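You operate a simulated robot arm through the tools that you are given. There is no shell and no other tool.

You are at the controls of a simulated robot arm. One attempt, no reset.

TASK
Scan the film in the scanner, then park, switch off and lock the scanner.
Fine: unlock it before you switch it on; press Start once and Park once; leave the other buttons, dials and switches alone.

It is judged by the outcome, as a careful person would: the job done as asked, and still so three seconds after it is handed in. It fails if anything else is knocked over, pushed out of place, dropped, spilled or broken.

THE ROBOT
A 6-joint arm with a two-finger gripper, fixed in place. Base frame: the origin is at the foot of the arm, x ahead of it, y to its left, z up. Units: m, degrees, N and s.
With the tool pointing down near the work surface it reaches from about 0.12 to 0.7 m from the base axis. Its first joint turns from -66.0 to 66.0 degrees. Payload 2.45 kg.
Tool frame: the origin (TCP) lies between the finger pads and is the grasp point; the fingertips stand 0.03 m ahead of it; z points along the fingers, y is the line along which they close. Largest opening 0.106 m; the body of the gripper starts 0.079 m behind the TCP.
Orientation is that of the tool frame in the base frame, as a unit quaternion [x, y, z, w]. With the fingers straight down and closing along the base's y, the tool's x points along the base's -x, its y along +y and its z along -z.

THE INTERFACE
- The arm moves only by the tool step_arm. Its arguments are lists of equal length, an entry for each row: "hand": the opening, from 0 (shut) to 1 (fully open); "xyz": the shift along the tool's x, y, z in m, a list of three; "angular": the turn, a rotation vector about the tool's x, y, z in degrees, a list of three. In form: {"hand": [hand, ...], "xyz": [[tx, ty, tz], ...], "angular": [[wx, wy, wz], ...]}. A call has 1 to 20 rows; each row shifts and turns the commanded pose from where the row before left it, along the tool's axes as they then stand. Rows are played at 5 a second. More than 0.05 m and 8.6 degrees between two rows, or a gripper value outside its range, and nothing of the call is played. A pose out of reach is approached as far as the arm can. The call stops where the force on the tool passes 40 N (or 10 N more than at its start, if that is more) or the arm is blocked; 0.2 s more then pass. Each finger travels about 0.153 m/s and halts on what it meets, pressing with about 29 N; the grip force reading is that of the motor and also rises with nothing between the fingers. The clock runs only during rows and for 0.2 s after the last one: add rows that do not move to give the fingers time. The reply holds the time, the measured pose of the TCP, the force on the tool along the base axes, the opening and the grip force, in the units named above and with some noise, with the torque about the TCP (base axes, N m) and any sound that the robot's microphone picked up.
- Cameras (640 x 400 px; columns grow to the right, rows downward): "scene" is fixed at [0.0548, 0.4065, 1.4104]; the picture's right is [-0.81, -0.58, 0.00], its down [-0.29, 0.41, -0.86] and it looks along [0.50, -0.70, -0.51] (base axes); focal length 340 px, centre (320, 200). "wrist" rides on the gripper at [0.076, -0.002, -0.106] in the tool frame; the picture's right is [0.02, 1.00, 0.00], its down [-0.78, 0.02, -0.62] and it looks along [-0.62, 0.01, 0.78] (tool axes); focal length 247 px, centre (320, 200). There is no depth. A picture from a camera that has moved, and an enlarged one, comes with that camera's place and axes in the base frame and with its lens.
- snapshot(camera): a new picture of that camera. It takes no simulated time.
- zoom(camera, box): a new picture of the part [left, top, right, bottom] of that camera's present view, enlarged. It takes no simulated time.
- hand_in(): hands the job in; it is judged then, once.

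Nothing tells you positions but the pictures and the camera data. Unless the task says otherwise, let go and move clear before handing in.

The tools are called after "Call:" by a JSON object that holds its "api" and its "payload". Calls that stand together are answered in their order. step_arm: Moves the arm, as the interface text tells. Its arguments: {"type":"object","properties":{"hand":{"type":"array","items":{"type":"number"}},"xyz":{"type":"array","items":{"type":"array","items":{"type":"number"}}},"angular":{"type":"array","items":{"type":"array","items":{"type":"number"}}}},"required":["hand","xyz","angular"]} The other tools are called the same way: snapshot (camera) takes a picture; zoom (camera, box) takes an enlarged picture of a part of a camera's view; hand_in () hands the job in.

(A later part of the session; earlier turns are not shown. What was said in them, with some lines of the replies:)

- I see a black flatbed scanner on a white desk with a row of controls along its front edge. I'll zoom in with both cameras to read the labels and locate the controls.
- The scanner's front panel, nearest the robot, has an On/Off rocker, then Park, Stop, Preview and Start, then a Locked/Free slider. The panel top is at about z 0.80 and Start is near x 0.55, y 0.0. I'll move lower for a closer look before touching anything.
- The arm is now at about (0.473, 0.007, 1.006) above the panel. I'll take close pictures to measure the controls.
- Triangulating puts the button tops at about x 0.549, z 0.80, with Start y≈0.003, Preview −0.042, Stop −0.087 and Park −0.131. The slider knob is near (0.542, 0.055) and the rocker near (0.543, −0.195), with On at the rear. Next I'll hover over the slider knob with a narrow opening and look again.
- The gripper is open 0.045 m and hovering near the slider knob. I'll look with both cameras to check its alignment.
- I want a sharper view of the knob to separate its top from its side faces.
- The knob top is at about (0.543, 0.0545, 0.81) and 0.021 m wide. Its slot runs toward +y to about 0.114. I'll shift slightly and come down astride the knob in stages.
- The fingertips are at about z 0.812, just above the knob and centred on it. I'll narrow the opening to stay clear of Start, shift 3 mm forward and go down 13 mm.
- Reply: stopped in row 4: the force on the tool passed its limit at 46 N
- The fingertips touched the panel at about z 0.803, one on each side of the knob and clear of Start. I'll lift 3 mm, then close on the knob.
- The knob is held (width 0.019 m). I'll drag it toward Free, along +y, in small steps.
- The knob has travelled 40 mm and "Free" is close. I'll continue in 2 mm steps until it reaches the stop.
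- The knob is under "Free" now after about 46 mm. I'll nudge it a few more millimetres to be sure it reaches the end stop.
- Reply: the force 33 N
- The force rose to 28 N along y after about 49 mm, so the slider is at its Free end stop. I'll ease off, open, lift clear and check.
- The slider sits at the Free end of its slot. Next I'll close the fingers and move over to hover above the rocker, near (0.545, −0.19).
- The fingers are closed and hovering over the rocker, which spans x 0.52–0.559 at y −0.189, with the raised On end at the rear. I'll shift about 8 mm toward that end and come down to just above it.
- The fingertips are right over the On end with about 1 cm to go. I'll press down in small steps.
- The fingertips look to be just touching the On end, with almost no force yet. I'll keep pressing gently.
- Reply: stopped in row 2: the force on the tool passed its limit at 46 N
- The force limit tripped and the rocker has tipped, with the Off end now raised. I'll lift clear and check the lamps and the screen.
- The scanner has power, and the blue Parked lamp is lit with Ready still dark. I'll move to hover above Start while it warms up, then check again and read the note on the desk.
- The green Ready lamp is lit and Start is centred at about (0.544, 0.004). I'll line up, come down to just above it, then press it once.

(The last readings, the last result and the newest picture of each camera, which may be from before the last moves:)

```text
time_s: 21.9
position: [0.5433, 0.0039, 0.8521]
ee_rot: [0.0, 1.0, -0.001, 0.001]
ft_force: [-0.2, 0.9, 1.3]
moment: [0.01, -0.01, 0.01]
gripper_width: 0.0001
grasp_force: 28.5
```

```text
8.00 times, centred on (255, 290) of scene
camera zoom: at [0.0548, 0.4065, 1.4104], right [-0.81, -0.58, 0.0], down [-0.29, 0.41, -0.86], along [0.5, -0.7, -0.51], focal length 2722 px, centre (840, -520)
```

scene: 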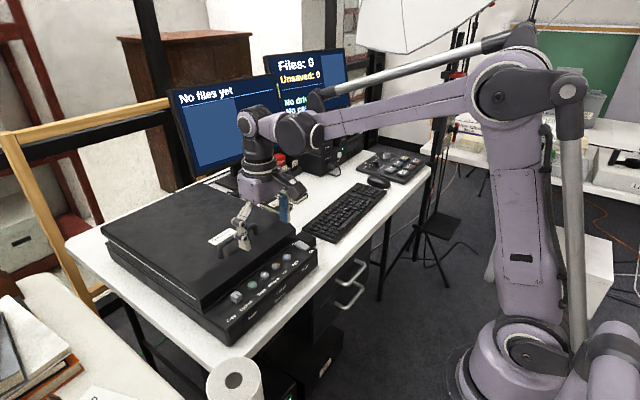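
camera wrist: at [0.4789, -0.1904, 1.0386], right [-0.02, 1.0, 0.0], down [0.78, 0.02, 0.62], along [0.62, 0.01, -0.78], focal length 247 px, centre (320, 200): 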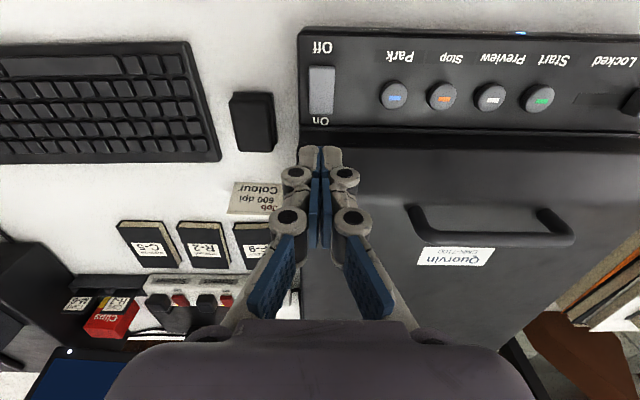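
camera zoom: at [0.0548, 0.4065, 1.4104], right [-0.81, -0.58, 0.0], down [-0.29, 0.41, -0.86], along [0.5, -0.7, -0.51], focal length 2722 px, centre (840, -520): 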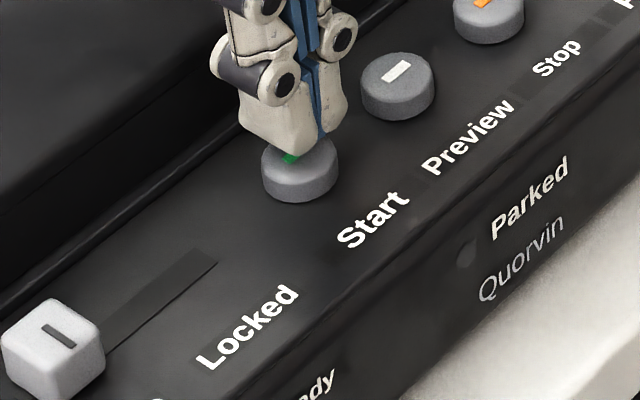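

The fingertips are centred over Start, about 1 cm above it. I'll press down in 2 mm steps.

Call:
{"api": "step_arm", "payload": {"hand": [0, 0, 0, 0, 0, 0], "xyz": [[0, 0, 0.002], [0, 0, 0.002], [0, 0, 0.002], [0, 0, 0.002], [0, 0, 0.002], [0, 0, 0.002]], "angular": [[0, 0, 0], [0, 0, 0], [0, 0, 0], [0, 0, 0], [0, 0, 0], [0, 0, 0]]}}

Call:
{"api": "zoom", "payload": {"camera": "scene", "box": [200, 220, 340, 350]}}

Call:
{"api": "zoom", "payload": {"camera": "scene", "box": [160, 40, 360, 165]}}

```text
time_s: 23.3
position: [0.5445, 0.0031, 0.8415]
ee_rot: [0.001, 1.0, 0.0, 0.002]
ft_force: [-0.2, -0.5, 1.8]
moment: [-0.05, 0.03, 0.01]
gripper_width: 0.0002
grasp_force: 29.2
```

```text
3.08 times, centred on (270, 285) of scene
camera zoom: at [0.0547, 0.4065, 1.4104], right [-0.81, -0.58, 0.0], down [-0.29, 0.41, -0.86], along [0.5, -0.7, -0.51], focal length 1047 px, centre (474, -62)
```

zoom: 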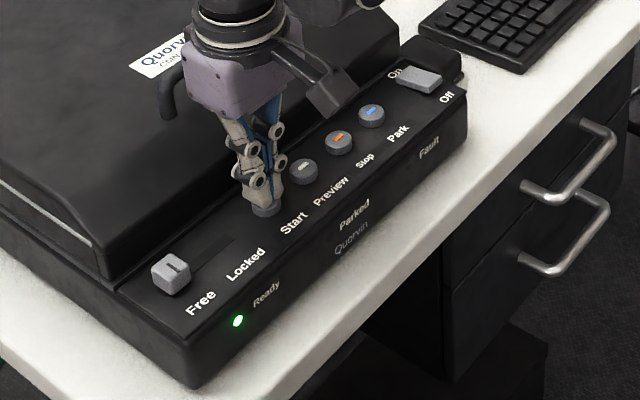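

```text
3.20 times, centred on (260, 102) of scene
camera zoom: at [0.0547, 0.4065, 1.4104], right [-0.81, -0.58, 0.0], down [-0.29, 0.41, -0.86], along [0.5, -0.7, -0.51], focal length 1089 px, centre (512, 512)
```

zoom: 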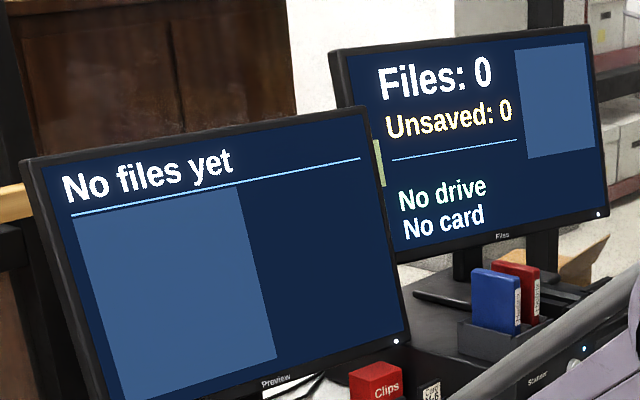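

Contact is starting at about 1.8 N and the lamp hasn't changed yet. I'll press 1 mm at a time.

Call:
{"api": "step_arm", "payload": {"hand": [0, 0, 0], "xyz": [[0, 0, 0.0015], [0, 0, 0.0015], [0, 0, 0]], "angular": [[0, 0, 0], [0, 0, 0], [0, 0, 0]]}}

Call:
{"api": "zoom", "payload": {"camera": "scene", "box": [200, 220, 340, 350]}}

Call:
{"api": "zoom", "payload": {"camera": "scene", "box": [160, 40, 360, 165]}}

```text
time_s: 24.1
position: [0.543, 0.0044, 0.8393]
ee_rot: [0.0, 1.0, -0.001, 0.001]
ft_force: [-1.1, -0.2, 4.2]
moment: [0.02, 0.07, 0.02]
gripper_width: 0.006
grasp_force: 28.9
heard: click
```

```text
3.08 times, centred on (270, 285) of scene
camera zoom: at [0.0547, 0.4065, 1.4104], right [-0.81, -0.58, 0.0], down [-0.29, 0.41, -0.86], along [0.5, -0.7, -0.51], focal length 1047 px, centre (474, -62)
```

zoom: 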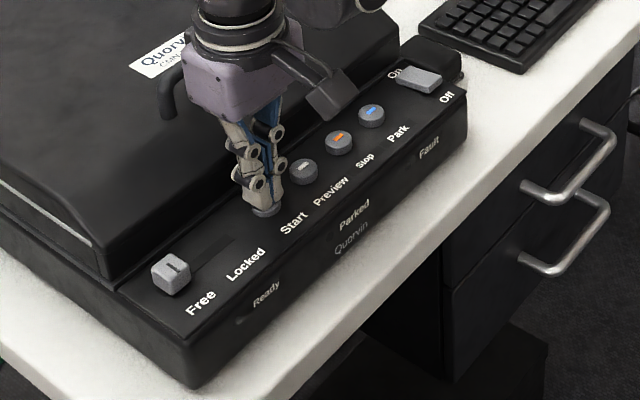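

```text
3.20 times, centred on (260, 102) of scene
camera zoom: at [0.0547, 0.4065, 1.4104], right [-0.81, -0.58, 0.0], down [-0.29, 0.41, -0.86], along [0.5, -0.7, -0.51], focal length 1089 px, centre (512, 512)
```

zoom: 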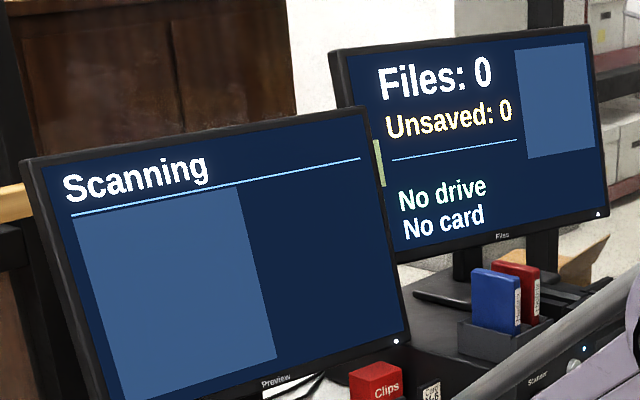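

A click was heard, the Ready lamp went out and the screen shows "Scanning". I'll lift straight up, move over toward Park while staying high, and wait for the scan to finish.

Call:
{"api": "step_arm", "payload": {"hand": [0, 0, 0, 0, 0, 0, 0, 0, 0], "xyz": [[0, 0, -0.02], [0, 0, -0.03], [0, 0, -0.035], [0, -0.03, 0], [0, -0.035, 0], [0, -0.035, 0], [0, -0.035, 0], [0, 0, 0], [0, 0, 0]], "angular": [[0, 0, 0], [0, 0, 0], [0, 0, 0], [0, 0, 0], [0, 0, 0], [0, 0, 0], [0, 0, 0], [0, 0, 0], [0, 0, 0]]}}

Call:
{"api": "zoom", "payload": {"camera": "scene", "box": [200, 220, 340, 350]}}

Call:
{"api": "zoom", "payload": {"camera": "scene", "box": [160, 40, 360, 165]}}

Call:
{"api": "zoom", "payload": {"camera": "wrist", "box": [240, 60, 400, 160]}}

```text
time_s: 26.1
position: [0.5438, -0.1308, 0.9225]
ee_rot: [0.0, 1.0, -0.002, 0.001]
ft_force: [0.2, 0.0, -0.7]
moment: [-0.02, 0.03, -0.01]
gripper_width: 0.0
grasp_force: 28.8
```

```text
3.08 times, centred on (270, 285) of scene
camera zoom: at [0.0548, 0.4065, 1.4104], right [-0.81, -0.58, 0.0], down [-0.29, 0.41, -0.86], along [0.5, -0.7, -0.51], focal length 1047 px, centre (474, -62)
```

zoom: 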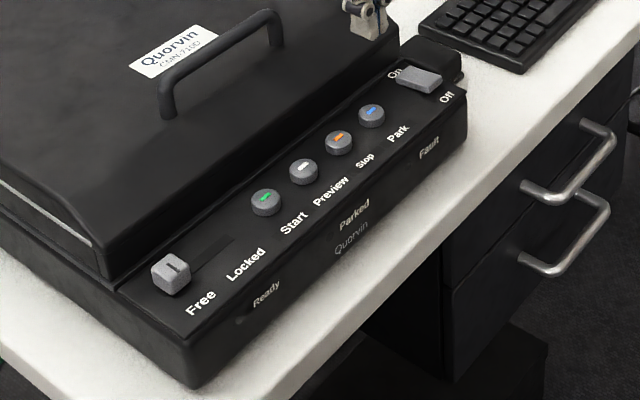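

```text
3.20 times, centred on (260, 102) of scene
camera zoom: at [0.0548, 0.4065, 1.4104], right [-0.81, -0.58, 0.0], down [-0.29, 0.41, -0.86], along [0.5, -0.7, -0.51], focal length 1089 px, centre (512, 512)
```

zoom: 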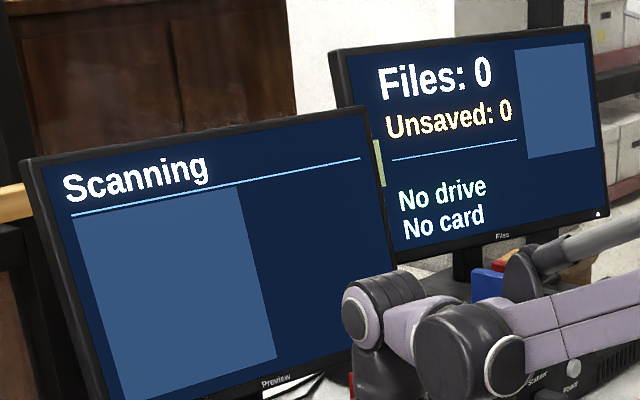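

```text
4.00 times, centred on (320, 110) of wrist
camera zoom: at [0.4682, -0.133, 1.0283], right [-0.02, 1.0, 0.0], down [0.78, 0.02, 0.62], along [0.62, 0.01, -0.78], focal length 988 px, centre (320, 560)
```

zoom: 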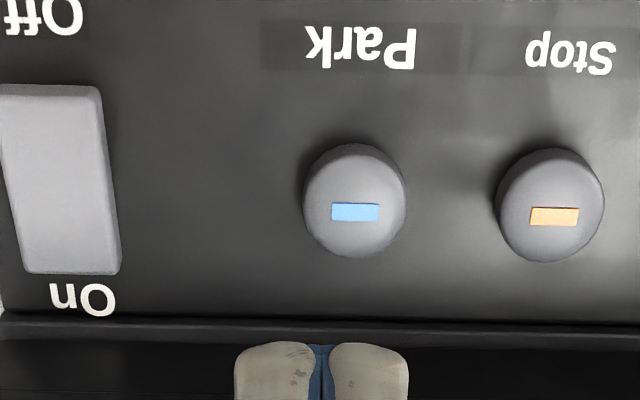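

The scan is still running. Park is at about (0.543, −0.125), so I'll shift 6 mm to align over it, staying high, and wait.

Call:
{"api": "step_arm", "payload": {"hand": [0, 0, 0, 0, 0, 0, 0, 0, 0, 0, 0, 0, 0, 0, 0, 0, 0, 0, 0, 0], "xyz": [[0, 0.006, 0], [0, 0, 0], [0, 0, 0], [0, 0, 0], [0, 0, 0], [0, 0, 0], [0, 0, 0], [0, 0, 0], [0, 0, 0], [0, 0, 0], [0, 0, 0], [0, 0, 0], [0, 0, 0], [0, 0, 0], [0, 0, 0], [0, 0, 0], [0, 0, 0], [0, 0, 0], [0, 0, 0], [0, 0, 0]], "angular": [[0, 0, 0], [0, 0, 0], [0, 0, 0], [0, 0, 0], [0, 0, 0], [0, 0, 0], [0, 0, 0], [0, 0, 0], [0, 0, 0], [0, 0, 0], [0, 0, 0], [0, 0, 0], [0, 0, 0], [0, 0, 0], [0, 0, 0], [0, 0, 0], [0, 0, 0], [0, 0, 0], [0, 0, 0], [0, 0, 0]]}}

Call:
{"api": "zoom", "payload": {"camera": "scene", "box": [200, 220, 340, 350]}}

Call:
{"api": "zoom", "payload": {"camera": "scene", "box": [160, 40, 360, 165]}}

```text
time_s: 30.3
position: [0.5439, -0.1251, 0.9235]
ee_rot: [0.0, 1.0, 0.001, 0.002]
ft_force: [0.0, -0.2, 0.6]
moment: [0.0, 0.0, -0.02]
gripper_width: 0.0
grasp_force: 28.4
```

```text
3.08 times, centred on (270, 285) of scene
camera zoom: at [0.0548, 0.4065, 1.4104], right [-0.81, -0.58, 0.0], down [-0.29, 0.41, -0.86], along [0.5, -0.7, -0.51], focal length 1047 px, centre (474, -62)
```

zoom: 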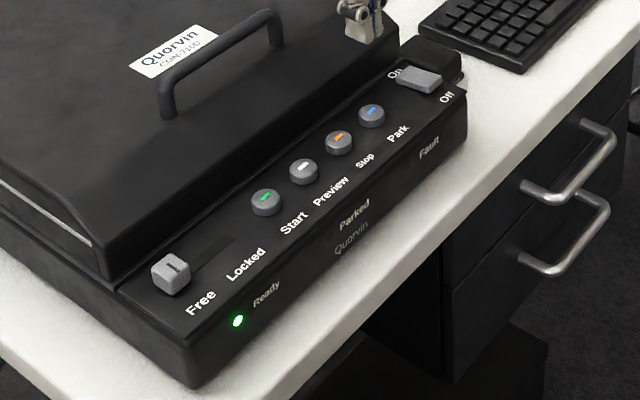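

```text
3.20 times, centred on (260, 102) of scene
camera zoom: at [0.0548, 0.4065, 1.4104], right [-0.81, -0.58, 0.0], down [-0.29, 0.41, -0.86], along [0.5, -0.7, -0.51], focal length 1089 px, centre (512, 512)
```

zoom: 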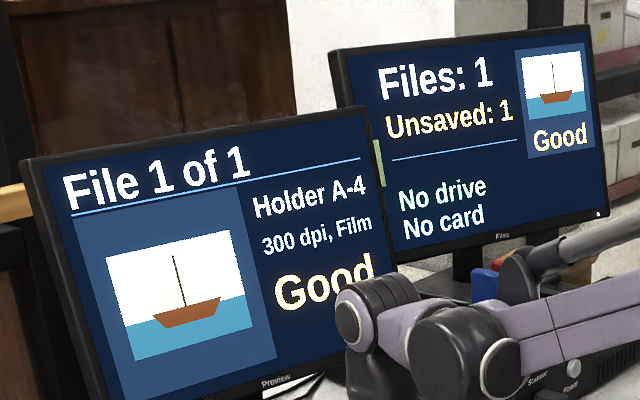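

The scan finished with "File 1 of 1, 300 dpi, Film, Good", and Ready is lit again. Now I'll come down over Park to just above it.

Call:
{"api": "step_arm", "payload": {"hand": [0, 0, 0, 0, 0, 0], "xyz": [[0, 0, 0.02], [0, 0, 0.02], [0, 0, 0.02], [0, 0, 0.01], [0, 0, 0.005], [0, 0, 0]], "angular": [[0, 0, 0], [0, 0, 0], [0, 0, 0], [0, 0, 0], [0, 0, 0], [0, 0, 0]]}}

Call:
{"api": "zoom", "payload": {"camera": "wrist", "box": [240, 90, 400, 190]}}

Call:
{"api": "zoom", "payload": {"camera": "scene", "box": [265, 215, 345, 265]}}

```text
time_s: 31.7
position: [0.5433, -0.125, 0.8478]
ee_rot: [0.0, 1.0, -0.001, 0.001]
ft_force: [-0.5, 0.0, 0.6]
moment: [0.02, 0.01, 0.0]
gripper_width: 0.0
grasp_force: 28.9
```

```text
4.00 times, centred on (320, 140) of wrist
camera zoom: at [0.4682, -0.1263, 0.9534], right [-0.02, 1.0, 0.0], down [0.78, 0.02, 0.62], along [0.62, 0.01, -0.78], focal length 988 px, centre (320, 440)
```

zoom: 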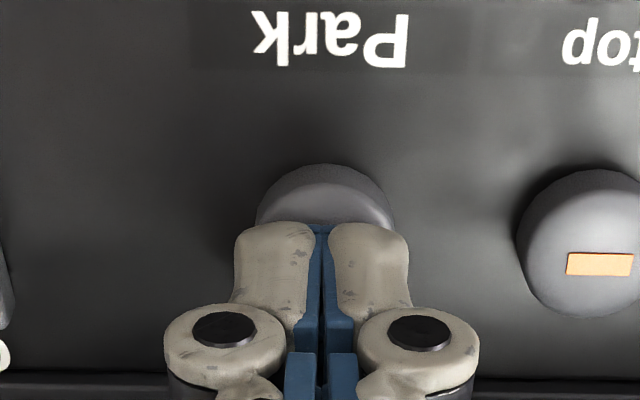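

```text
8.00 times, centred on (305, 240) of scene
camera zoom: at [0.0548, 0.4065, 1.4104], right [-0.81, -0.58, 0.0], down [-0.29, 0.41, -0.86], along [0.5, -0.7, -0.51], focal length 2722 px, centre (440, -120)
```

zoom: 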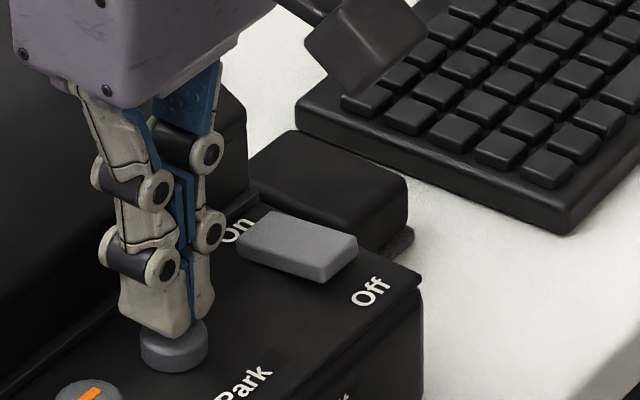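

The fingertips are centred over Park, with Stop and the rocker well clear. I'll press gently until it clicks.

Call:
{"api": "step_arm", "payload": {"hand": [0, 0, 0, 0, 0, 0], "xyz": [[0, 0, 0.002], [0, 0, 0.002], [0, 0, 0.0015], [0, 0, 0.0015], [0, 0, 0.0015], [0, 0, 0]], "angular": [[0, 0, 0], [0, 0, 0], [0, 0, 0], [0, 0, 0], [0, 0, 0], [0, 0, 0]]}}

Call:
{"api": "zoom", "payload": {"camera": "scene", "box": [200, 220, 340, 350]}}

Call:
{"api": "zoom", "payload": {"camera": "scene", "box": [160, 40, 360, 165]}}

```text
time_s: 33.1
position: [0.5434, -0.1235, 0.8397]
ee_rot: [-0.001, 1.0, -0.001, 0.0]
ft_force: [1.7, 0.6, 2.9]
moment: [-0.02, 0.0, -0.01]
gripper_width: 0.0061
grasp_force: 28.4
heard: click
```

```text
3.08 times, centred on (270, 285) of scene
camera zoom: at [0.0547, 0.4065, 1.4104], right [-0.81, -0.58, 0.0], down [-0.29, 0.41, -0.86], along [0.5, -0.7, -0.51], focal length 1047 px, centre (474, -62)
```

zoom: 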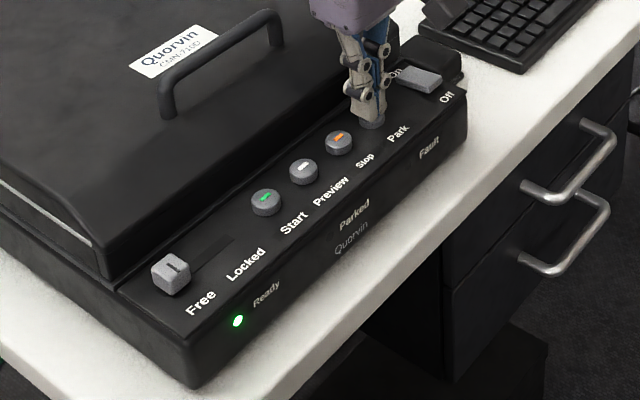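

```text
3.20 times, centred on (260, 102) of scene
camera zoom: at [0.0547, 0.4065, 1.4104], right [-0.81, -0.58, 0.0], down [-0.29, 0.41, -0.86], along [0.5, -0.7, -0.51], focal length 1089 px, centre (512, 512)
```

zoom: 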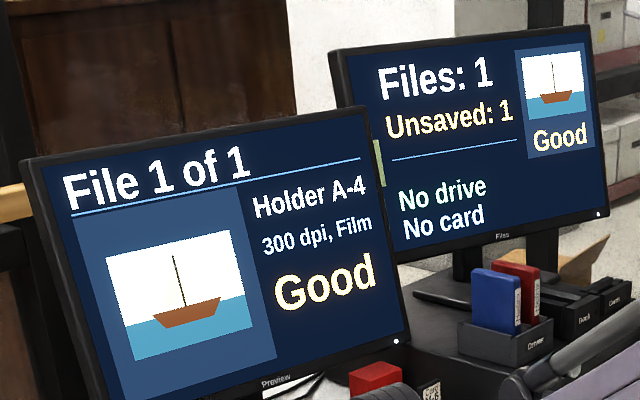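

Park clicked once. I'll lift straight up, move over the rocker's Off end, around (0.526, −0.189), while staying high, and wait for the Parked lamp.

Call:
{"api": "step_arm", "payload": {"hand": [0, 0, 0, 0, 0, 0, 0, 0, 0, 0, 0], "xyz": [[0, 0, -0.02], [0, 0, -0.03], [0, 0, -0.04], [0.009, -0.032, 0], [0.008, -0.033, 0], [0, 0, 0], [0, 0, 0], [0, 0, 0], [0, 0, 0], [0, 0, 0], [0, 0, 0]], "angular": [[0, 0, 0], [0, 0, 0], [0, 0, 0], [0, 0, 0], [0, 0, 0], [0, 0, 0], [0, 0, 0], [0, 0, 0], [0, 0, 0], [0, 0, 0], [0, 0, 0]]}}

Call:
{"api": "zoom", "payload": {"camera": "scene", "box": [200, 220, 340, 350]}}

Call:
{"api": "zoom", "payload": {"camera": "wrist", "box": [240, 60, 400, 160]}}

Call:
{"api": "zoom", "payload": {"camera": "scene", "box": [160, 40, 360, 165]}}

```text
time_s: 35.5
position: [0.5263, -0.1907, 0.9288]
ee_rot: [-0.001, 1.0, -0.001, 0.002]
ft_force: [-0.2, -0.3, 0.1]
moment: [0.01, 0.0, 0.0]
gripper_width: 0.0001
grasp_force: 28.1
```

```text
3.08 times, centred on (270, 285) of scene
camera zoom: at [0.0548, 0.4065, 1.4104], right [-0.81, -0.58, 0.0], down [-0.29, 0.41, -0.86], along [0.5, -0.7, -0.51], focal length 1047 px, centre (474, -62)
```

zoom: 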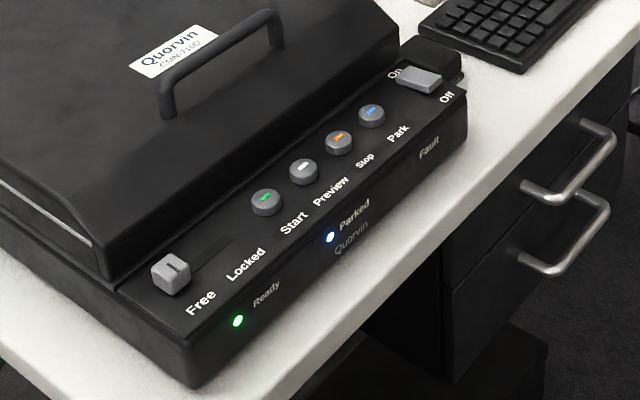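

```text
4.00 times, centred on (320, 110) of wrist
camera zoom: at [0.4497, -0.1927, 1.0351], right [-0.02, 1.0, 0.0], down [0.78, 0.02, 0.62], along [0.62, 0.01, -0.78], focal length 988 px, centre (320, 560)
```

zoom: 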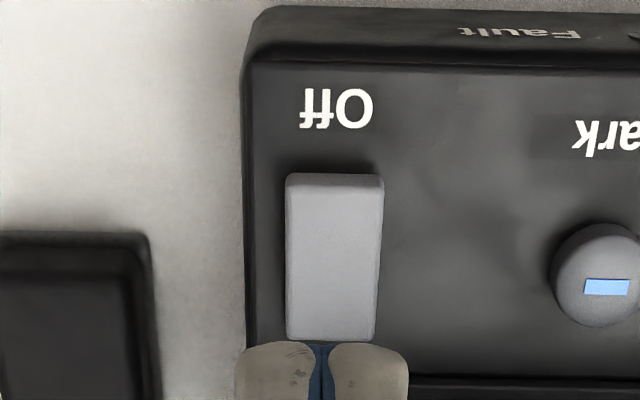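

```text
3.20 times, centred on (260, 102) of scene
camera zoom: at [0.0548, 0.4065, 1.4104], right [-0.81, -0.58, 0.0], down [-0.29, 0.41, -0.86], along [0.5, -0.7, -0.51], focal length 1089 px, centre (512, 512)
```

zoom: 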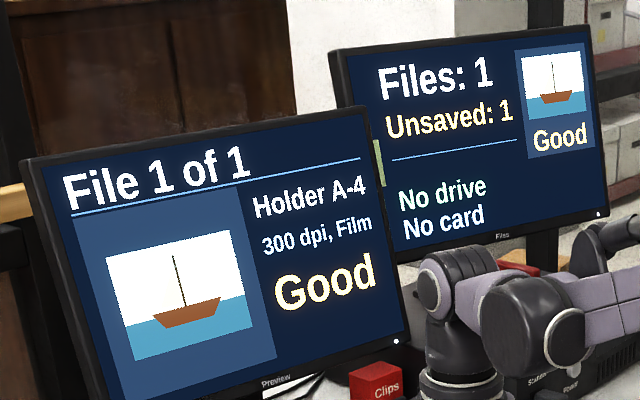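

The Parked lamp is lit, so it's safe to switch off. I'll come down over the raised Off end, stopping just above it.

Call:
{"api": "step_arm", "payload": {"hand": [0, 0, 0, 0, 0, 0], "xyz": [[0, 0.0015, 0.02], [0, 0, 0.02], [0, 0, 0.02], [0, 0, 0.01], [0, 0, 0.004], [0, 0, 0]], "angular": [[0, 0, 0], [0, 0, 0], [0, 0, 0], [0, 0, 0], [0, 0, 0], [0, 0, 0]]}}

Call:
{"api": "zoom", "payload": {"camera": "wrist", "box": [240, 90, 400, 190]}}

Call:
{"api": "zoom", "payload": {"camera": "scene", "box": [265, 215, 345, 265]}}

```text
time_s: 36.9
position: [0.5269, -0.1882, 0.8554]
ee_rot: [0.001, 1.0, -0.001, 0.002]
ft_force: [1.3, -0.3, -0.3]
moment: [0.03, 0.02, 0.02]
gripper_width: 0.0
grasp_force: 28.6
```

```text
4.00 times, centred on (320, 140) of wrist
camera zoom: at [0.4515, -0.1895, 0.9616], right [-0.02, 1.0, 0.0], down [0.78, 0.02, 0.62], along [0.62, 0.01, -0.78], focal length 988 px, centre (320, 440)
```

zoom: 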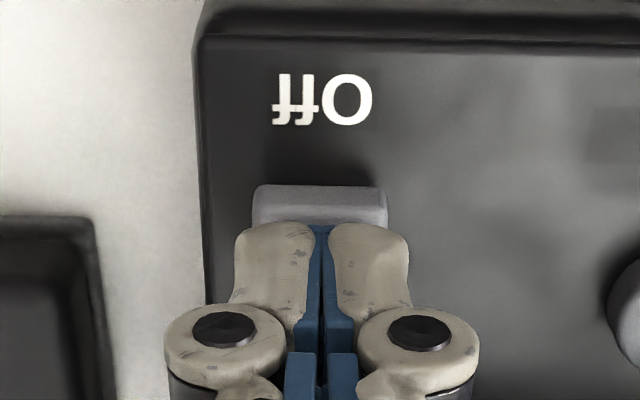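

```text
8.00 times, centred on (305, 240) of scene
camera zoom: at [0.0548, 0.4065, 1.4104], right [-0.81, -0.58, 0.0], down [-0.29, 0.41, -0.86], along [0.5, -0.7, -0.51], focal length 2722 px, centre (440, -120)
```

zoom: 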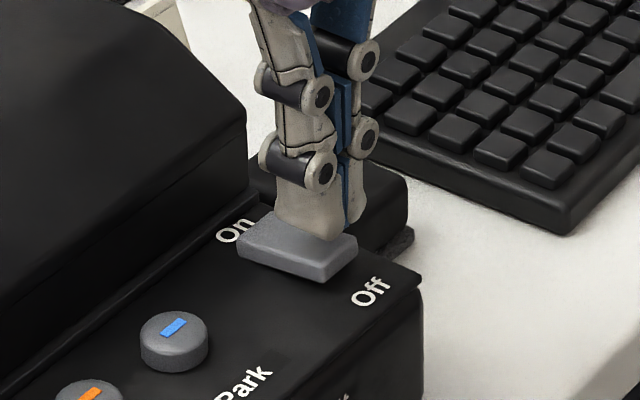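

The fingertips are over the Off end of the rocker. I'll press down in small steps.

Call:
{"api": "step_arm", "payload": {"hand": [0, 0, 0, 0, 0, 0, 0, 0, 0], "xyz": [[0.001, 0, 0.003], [0, 0, 0.003], [0, 0, 0.002], [0, 0, 0.002], [0, 0, 0.002], [0, 0, 0.002], [0, 0, 0.002], [0, 0, 0.002], [0, 0, 0]], "angular": [[0, 0, 0], [0, 0, 0], [0, 0, 0], [0, 0, 0], [0, 0, 0], [0, 0, 0], [0, 0, 0], [0, 0, 0], [0, 0, 0]]}}

Call:
{"api": "zoom", "payload": {"camera": "scene", "box": [200, 220, 340, 350]}}

Call:
{"api": "zoom", "payload": {"camera": "scene", "box": [265, 215, 345, 265]}}

```text
time_s: 38.6
position: [0.5249, -0.1883, 0.8434]
ee_rot: [0.0, 1.0, 0.001, -0.001]
ft_force: [-3.8, 0.8, 10.6]
moment: [0.02, -0.03, 0.04]
gripper_width: 0.0059
grasp_force: 28.3
stopped in row 8: the force on the tool passed its limit at 46 N (the readings are from after the stop); the commanded pose is now the measured one
```

```text
3.08 times, centred on (270, 285) of scene
camera zoom: at [0.0545, 0.4066, 1.4104], right [-0.81, -0.58, 0.0], down [-0.29, 0.41, -0.86], along [0.5, -0.7, -0.51], focal length 1047 px, centre (474, -62)
```

zoom: 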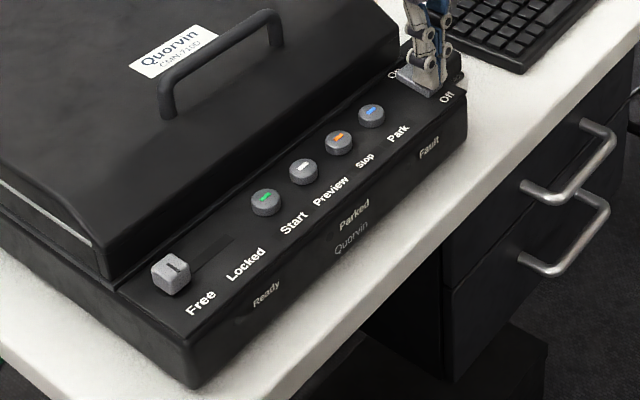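

```text
8.00 times, centred on (305, 240) of scene
camera zoom: at [0.0545, 0.4066, 1.4104], right [-0.81, -0.58, 0.0], down [-0.29, 0.41, -0.86], along [0.5, -0.7, -0.51], focal length 2722 px, centre (440, -120)
```

zoom: 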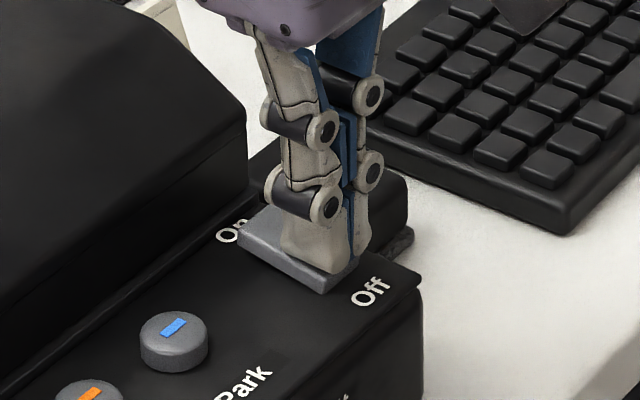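

All lamps are out and the rocker's Off end is down. I'll lift, then travel to above the slider knob at its Free end, near (0.545, 0.104), opening the fingers on the way.

Call:
{"api": "step_arm", "payload": {"hand": [0, 0, 0, 0, 0, 0, 0, 0, 0, 0, 0.2, 0.36, 0.36, 0.36], "xyz": [[0, 0, -0.015], [0, 0, -0.03], [0, 0, -0.035], [-0.004, 0.029, 0], [-0.004, 0.029, 0], [-0.004, 0.029, 0], [-0.004, 0.029, 0], [-0.004, 0.029, 0], [0, 0.029, 0], [0, 0.029, 0], [0, 0.029, 0], [0, 0.029, 0], [0, 0.031, 0], [0, 0, 0]], "angular": [[0, 0, 0], [0, 0, 0], [0, 0, 0], [0, 0, 0], [0, 0, 0], [0, 0, 0], [0, 0, 0], [0, 0, 0], [0, 0, 0], [0, 0, 0], [0, 0, 0], [0, 0, 0], [0, 0, 0], [0, 0, 0]]}}

Call:
{"api": "zoom", "payload": {"camera": "wrist", "box": [240, 60, 400, 160]}}

Call:
{"api": "zoom", "payload": {"camera": "scene", "box": [200, 220, 340, 350]}}

```text
time_s: 41.6
position: [0.5456, 0.1062, 0.9222]
ee_rot: [0.0, 1.0, 0.0, 0.0]
ft_force: [0.7, 1.2, -0.5]
moment: [-0.02, 0.01, 0.0]
gripper_width: 0.0381
grasp_force: 0.1
```

```text
4.00 times, centred on (320, 110) of wrist
camera zoom: at [0.4711, 0.1054, 1.0284], right [-0.02, 1.0, 0.0], down [0.78, 0.02, 0.62], along [0.62, 0.01, -0.78], focal length 988 px, centre (320, 560)
```

zoom: 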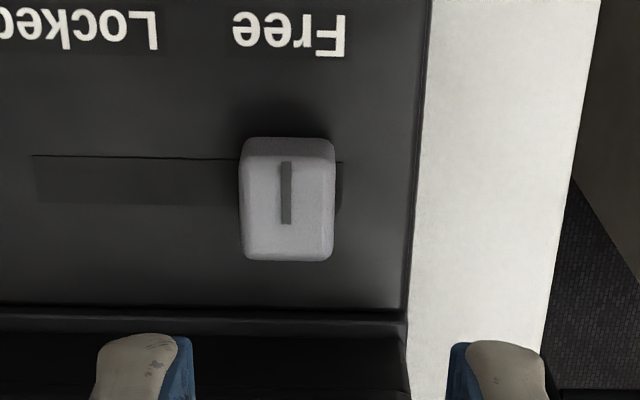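

```text
3.08 times, centred on (270, 285) of scene
camera zoom: at [0.0547, 0.4065, 1.4104], right [-0.81, -0.58, 0.0], down [-0.29, 0.41, -0.86], along [0.5, -0.7, -0.51], focal length 1047 px, centre (474, -62)
```

zoom: 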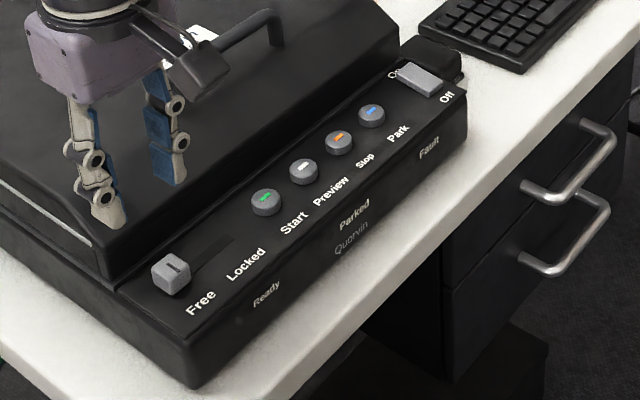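

The knob is at about (0.543, 0.099), so the gripper needs to shift about 7 mm toward −y. I'll do that and come down astride it to the same height as before.

Call:
{"api": "step_arm", "payload": {"hand": [0.4, 0.4, 0.4, 0.4, 0.4, 0.4], "xyz": [[0, -0.0075, 0.01], [0, 0, 0.02], [0, 0, 0.02], [0, 0, 0.02], [0, 0, 0], [0, 0, 0]], "angular": [[0, 0, 0], [0, 0, 0], [0, 0, 0], [0, 0, 0], [0, 0, 0], [0, 0, 0]]}}

Call:
{"api": "zoom", "payload": {"camera": "wrist", "box": [220, 80, 420, 205]}}

Call:
{"api": "zoom", "payload": {"camera": "scene", "box": [200, 270, 280, 320]}}

```text
time_s: 43.0
position: [0.5434, 0.0977, 0.8515]
ee_rot: [0.0, 1.0, 0.0, 0.001]
ft_force: [-0.2, 0.0, -0.2]
moment: [0.02, -0.02, -0.06]
gripper_width: 0.0425
grasp_force: 0.0
```

```text
3.20 times, centred on (320, 142) of wrist
camera zoom: at [0.4693, 0.0959, 0.9573], right [-0.02, 1.0, 0.0], down [0.78, 0.02, 0.62], along [0.62, 0.01, -0.78], focal length 790 px, centre (320, 384)
```

zoom: 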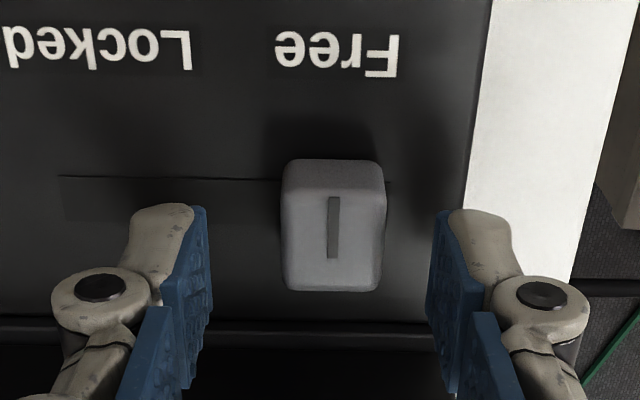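

```text
8.00 times, centred on (240, 295) of scene
camera zoom: at [0.0548, 0.4065, 1.4104], right [-0.81, -0.58, 0.0], down [-0.29, 0.41, -0.86], along [0.5, -0.7, -0.51], focal length 2722 px, centre (960, -560)
```

zoom: 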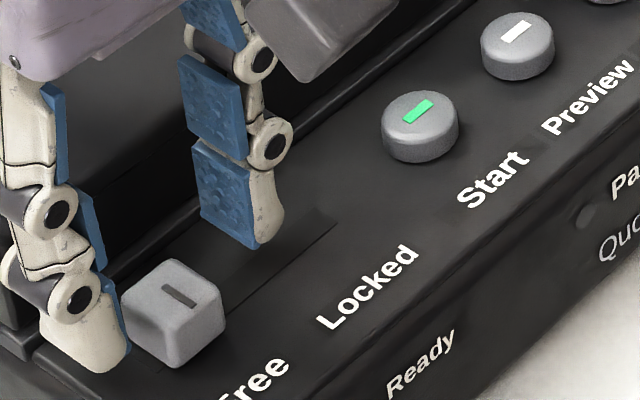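

The knob is well between the fingers. I'll go down the last 13 mm with a 1.5 mm shift, then close on it.

Call:
{"api": "step_arm", "payload": {"hand": [0.4, 0.4, 0.4, 0.3, 0.2, 0.1, 0.1, 0.1], "xyz": [[-0.0015, 0.0015, 0.005], [0, 0, 0.005], [0, 0, 0.0035], [0, 0, 0], [0, 0, 0], [0, 0, 0], [0, 0, 0], [0, 0, 0]], "angular": [[0, 0, 0], [0, 0, 0], [0, 0, 0], [0, 0, 0], [0, 0, 0], [0, 0, 0], [0, 0, 0], [0, 0, 0]]}}

Call:
{"api": "zoom", "payload": {"camera": "wrist", "box": [220, 80, 420, 205]}}

```text
time_s: 44.8
position: [0.5464, 0.0987, 0.838]
ee_rot: [0.0, 1.0, 0.0, 0.0]
ft_force: [0.2, 2.3, -4.1]
moment: [0.04, -0.07, 0.02]
gripper_width: 0.0188
grasp_force: 44.2
```

```text
3.20 times, centred on (320, 142) of wrist
camera zoom: at [0.4715, 0.097, 0.9438], right [-0.02, 1.0, 0.0], down [0.78, 0.02, 0.62], along [0.62, 0.01, -0.78], focal length 790 px, centre (320, 384)
```

zoom: 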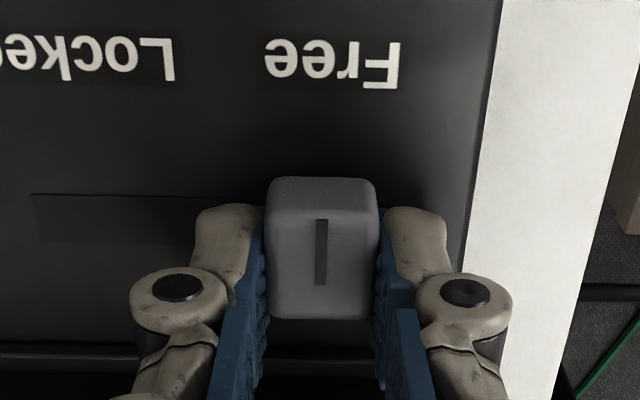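

The knob is gripped again (0.019 m). I'll drag it toward −y to Locked.

Call:
{"api": "step_arm", "payload": {"hand": [0.1, 0.1, 0.1, 0.1, 0.1, 0.1, 0.1, 0.1, 0.1, 0.1, 0.1], "xyz": [[0, -0.004, 0], [0, -0.004, 0], [0, -0.004, 0], [0, -0.004, 0], [0, -0.004, 0], [0, -0.004, 0], [0, -0.004, 0], [0, -0.004, 0], [0, -0.004, 0], [0, -0.004, 0], [0, 0, 0]], "angular": [[0, 0, 0], [0, 0, 0], [0, 0, 0], [0, 0, 0], [0, 0, 0], [0, 0, 0], [0, 0, 0], [0, 0, 0], [0, 0, 0], [0, 0, 0], [0, 0, 0]]}}

Call:
{"api": "zoom", "payload": {"camera": "wrist", "box": [220, 80, 420, 205]}}

Call:
{"api": "zoom", "payload": {"camera": "scene", "box": [215, 265, 295, 315]}}

```text
time_s: 47.2
position: [0.5471, 0.0573, 0.8382]
ee_rot: [0.0, 1.0, -0.001, -0.001]
ft_force: [-11.4, -2.3, 17.1]
moment: [-0.09, 0.57, 0.0]
gripper_width: 0.0191
grasp_force: 44.0
```

```text
3.20 times, centred on (320, 142) of wrist
camera zoom: at [0.4717, 0.0556, 0.9438], right [-0.02, 1.0, 0.0], down [0.78, 0.02, 0.62], along [0.62, 0.01, -0.78], focal length 790 px, centre (320, 384)
```

zoom: 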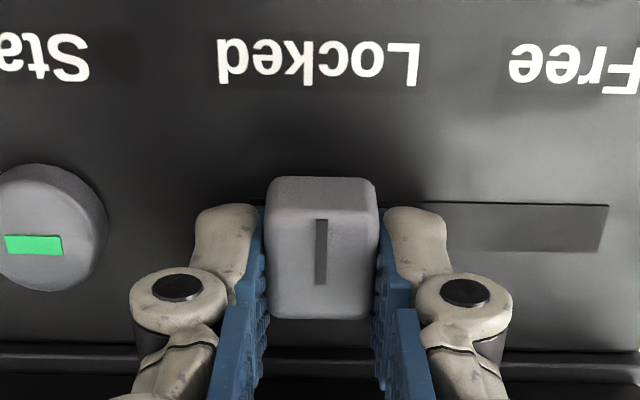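

```text
8.00 times, centred on (255, 290) of scene
camera zoom: at [0.0542, 0.4064, 1.4105], right [-0.81, -0.58, 0.0], down [-0.29, 0.41, -0.86], along [0.5, -0.7, -0.51], focal length 2722 px, centre (840, -520)
```

zoom: 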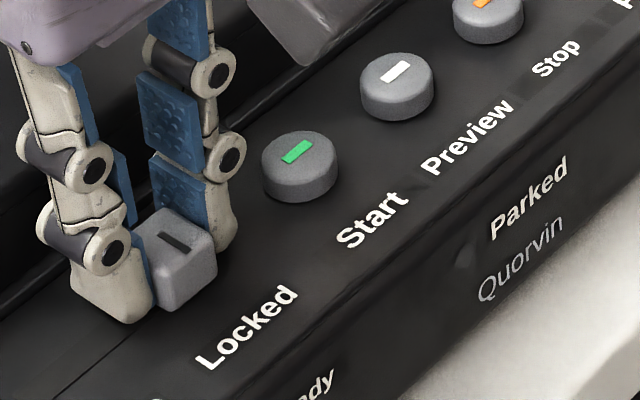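

The knob is almost at Locked, with 2–3 mm left. I'll continue in small steps until the end stop.

Call:
{"api": "step_arm", "payload": {"hand": [0.1, 0.1, 0.1, 0.1, 0.1], "xyz": [[0, -0.0015, 0], [0, -0.0015, 0], [0, -0.0015, 0], [0, -0.001, 0], [0, 0, 0]], "angular": [[0, 0, 0], [0, 0, 0], [0, 0, 0], [0, 0, 0], [0, 0, 0]]}}

Call:
{"api": "zoom", "payload": {"camera": "wrist", "box": [220, 80, 420, 205]}}

```text
time_s: 48.4
position: [0.5456, 0.0542, 0.837]
ee_rot: [-0.001, 1.0, 0.002, -0.001]
ft_force: [-9.8, 18.1, 4.8]
moment: [0.31, 0.05, -0.06]
gripper_width: 0.0189
grasp_force: 44.1
```

```text
3.20 times, centred on (320, 142) of wrist
camera zoom: at [0.4716, 0.052, 0.9437], right [-0.02, 1.0, 0.0], down [0.78, 0.02, 0.62], along [0.62, 0.02, -0.78], focal length 790 px, centre (320, 384)
```

zoom: 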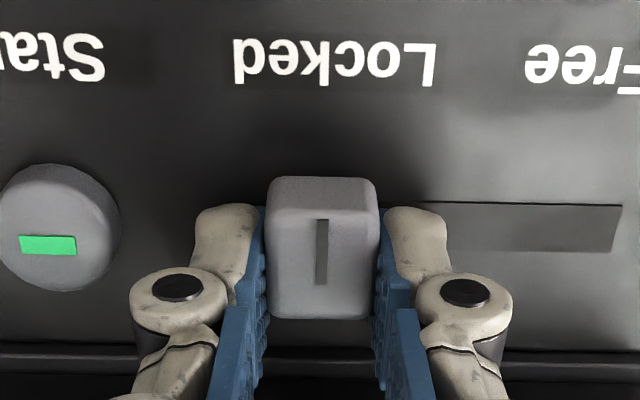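

There's now 18 N along y, so the knob is against its Locked end stop. I'll ease off slightly, open, lift clear and check everything.

Call:
{"api": "step_arm", "payload": {"hand": [0.1, 0.25, 0.36, 0.36, 0.36, 0.36, 0.36, 0.36], "xyz": [[0, 0.001, 0], [0, 0, 0], [0, 0, 0], [0, 0, -0.015], [0, 0, -0.03], [0, 0, -0.04], [0, 0, -0.04], [0, 0, 0]], "angular": [[0, 0, 0], [0, 0, 0], [0, 0, 0], [0, 0, 0], [0, 0, 0], [0, 0, 0], [0, 0, 0], [0, 0, 0]]}}

Call:
{"api": "zoom", "payload": {"camera": "wrist", "box": [160, 40, 480, 240]}}

Call:
{"api": "zoom", "payload": {"camera": "scene", "box": [200, 220, 340, 350]}}

Call:
{"api": "snapshot", "payload": {"camera": "scene"}}

```text
time_s: 50.2
position: [0.5474, 0.0531, 0.9627]
ee_rot: [0.0, 1.0, 0.0, 0.0]
ft_force: [-0.2, -0.3, 0.2]
moment: [-0.01, 0.01, -0.02]
gripper_width: 0.0381
grasp_force: 0.0
```

```text
2.00 times, centred on (320, 140) of wrist
camera zoom: at [0.472, 0.0511, 1.0689], right [-0.02, 1.0, 0.0], down [0.78, 0.02, 0.62], along [0.62, 0.01, -0.78], focal length 494 px, centre (320, 320)
```

zoom: 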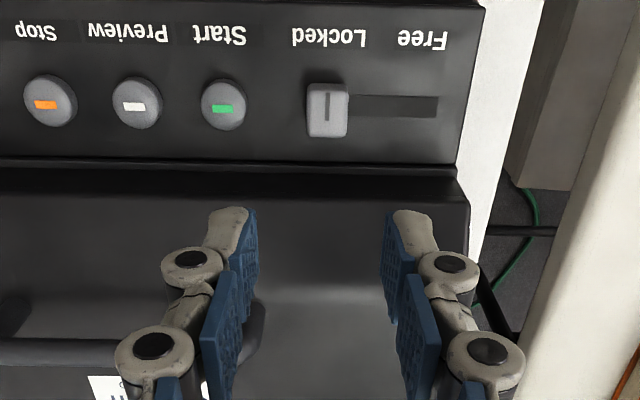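

```text
3.08 times, centred on (270, 285) of scene
camera zoom: at [0.0548, 0.4065, 1.4104], right [-0.81, -0.58, 0.0], down [-0.29, 0.41, -0.86], along [0.5, -0.7, -0.51], focal length 1047 px, centre (474, -62)
```

zoom: 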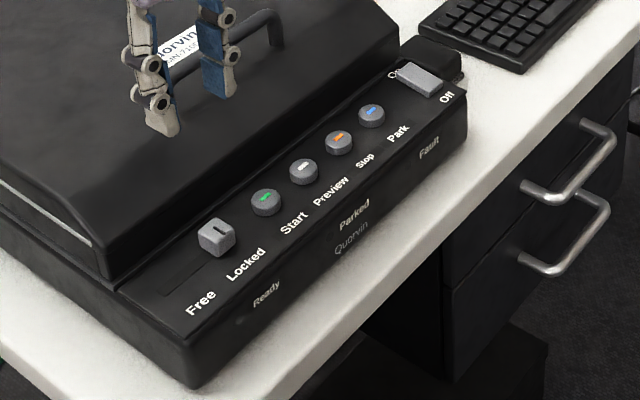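

```text
taken
```

scene: 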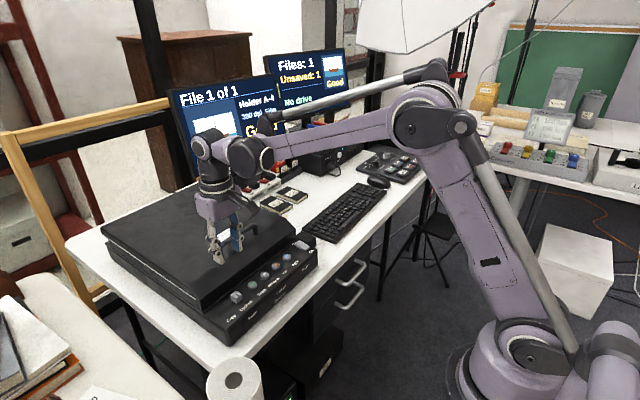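

The slider is back at Locked, the rocker is at Off, the lamps are dark and the file shows "Good". I'll retreat up to near the starting position and do a last check.

Call:
{"api": "step_arm", "payload": {"hand": [0.36, 0.36, 0.36, 0.36, 0.36, 0.36, 0.36], "xyz": [[0, 0, -0.03], [0, 0, -0.03], [0.02, 0, -0.03], [0.03, -0.02, -0.03], [0.03, -0.02, -0.03], [0, 0, 0], [0, 0, 0]], "angular": [[0, 0, 0], [0, 0, 0], [0, 0, 0], [0, 0, 0], [0, 0, 0], [0, 0, 0], [0, 0, 0]]}}

Call:
{"api": "zoom", "payload": {"camera": "wrist", "box": [180, 80, 400, 217]}}

Call:
{"api": "zoom", "payload": {"camera": "scene", "box": [160, 40, 360, 165]}}

Call:
{"api": "zoom", "payload": {"camera": "scene", "box": [200, 220, 340, 350]}}

```text
time_s: 51.8
position: [0.4664, 0.0139, 1.1154]
ee_rot: [-0.001, 1.0, 0.0, 0.001]
ft_force: [-0.1, -0.2, -0.5]
moment: [0.03, 0.03, 0.0]
gripper_width: 0.0382
grasp_force: 0.1
```

```text
2.91 times, centred on (290, 148) of wrist
camera zoom: at [0.3919, 0.012, 1.2203], right [-0.02, 1.0, 0.0], down [0.78, 0.02, 0.62], along [0.62, 0.01, -0.78], focal length 718 px, centre (407, 350)
```

zoom: 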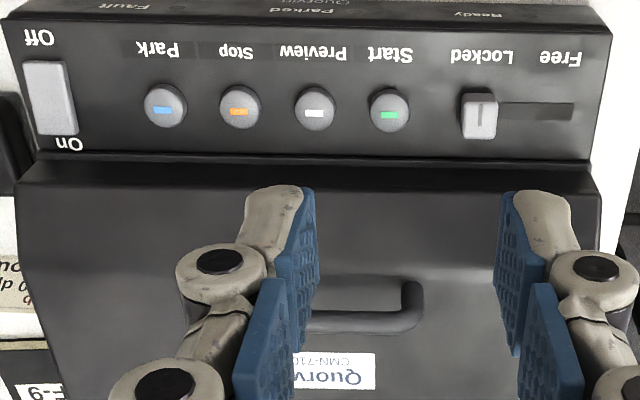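

```text
3.20 times, centred on (260, 102) of scene
camera zoom: at [0.0548, 0.4065, 1.4104], right [-0.81, -0.58, 0.0], down [-0.29, 0.41, -0.86], along [0.5, -0.7, -0.51], focal length 1089 px, centre (512, 512)
```

zoom: 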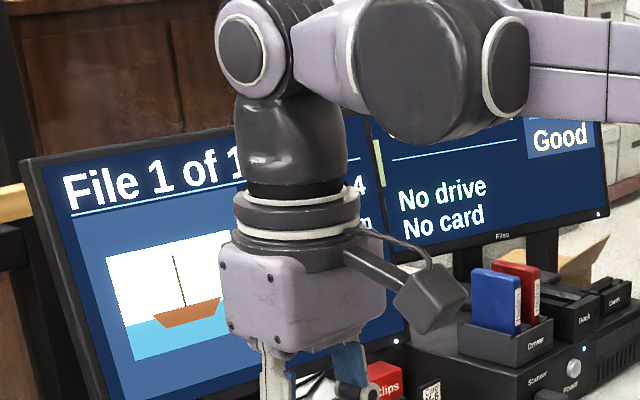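

```text
3.08 times, centred on (270, 285) of scene
camera zoom: at [0.0548, 0.4065, 1.4104], right [-0.81, -0.58, 0.0], down [-0.29, 0.41, -0.86], along [0.5, -0.7, -0.51], focal length 1047 px, centre (474, -62)
```

zoom: 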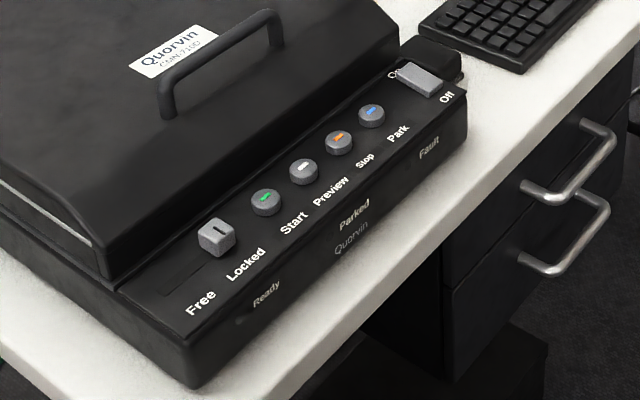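

The scan is done and good, the carriage was parked, the rocker is Off and the slider is Locked. The arm is clear and nothing else has moved, so I'm handing in.

Call:
{"api": "hand_in", "payload": {}}

```text
The job is handed in.
```

The film is scanned, and the scanner is parked, switched off and locked. I handed the job in with the arm clear and nothing else disturbed.

- **Scan:** I unlocked the scanner, switched it on, waited for the Ready lamp and pressed Start once. The screen showed "File 1 of 1, Holder A-4, 300 dpi, Film, Good".
- **Park and switch off:** I pressed Park once and waited for the Parked lamp before switching off. All the lamps then went out.
- **Lock:** The slider is back against its Locked end stop.

- **Unsaved file:** The computer lists the scan as unsaved ("Unsaved: 1", no drive or card). I left it that way because saving wasn't part of the job.
- **Job note:** A note on the desk reads "Job 600 dpi Colour", but the scan ran at 300 dpi. I left the dials alone as you asked.
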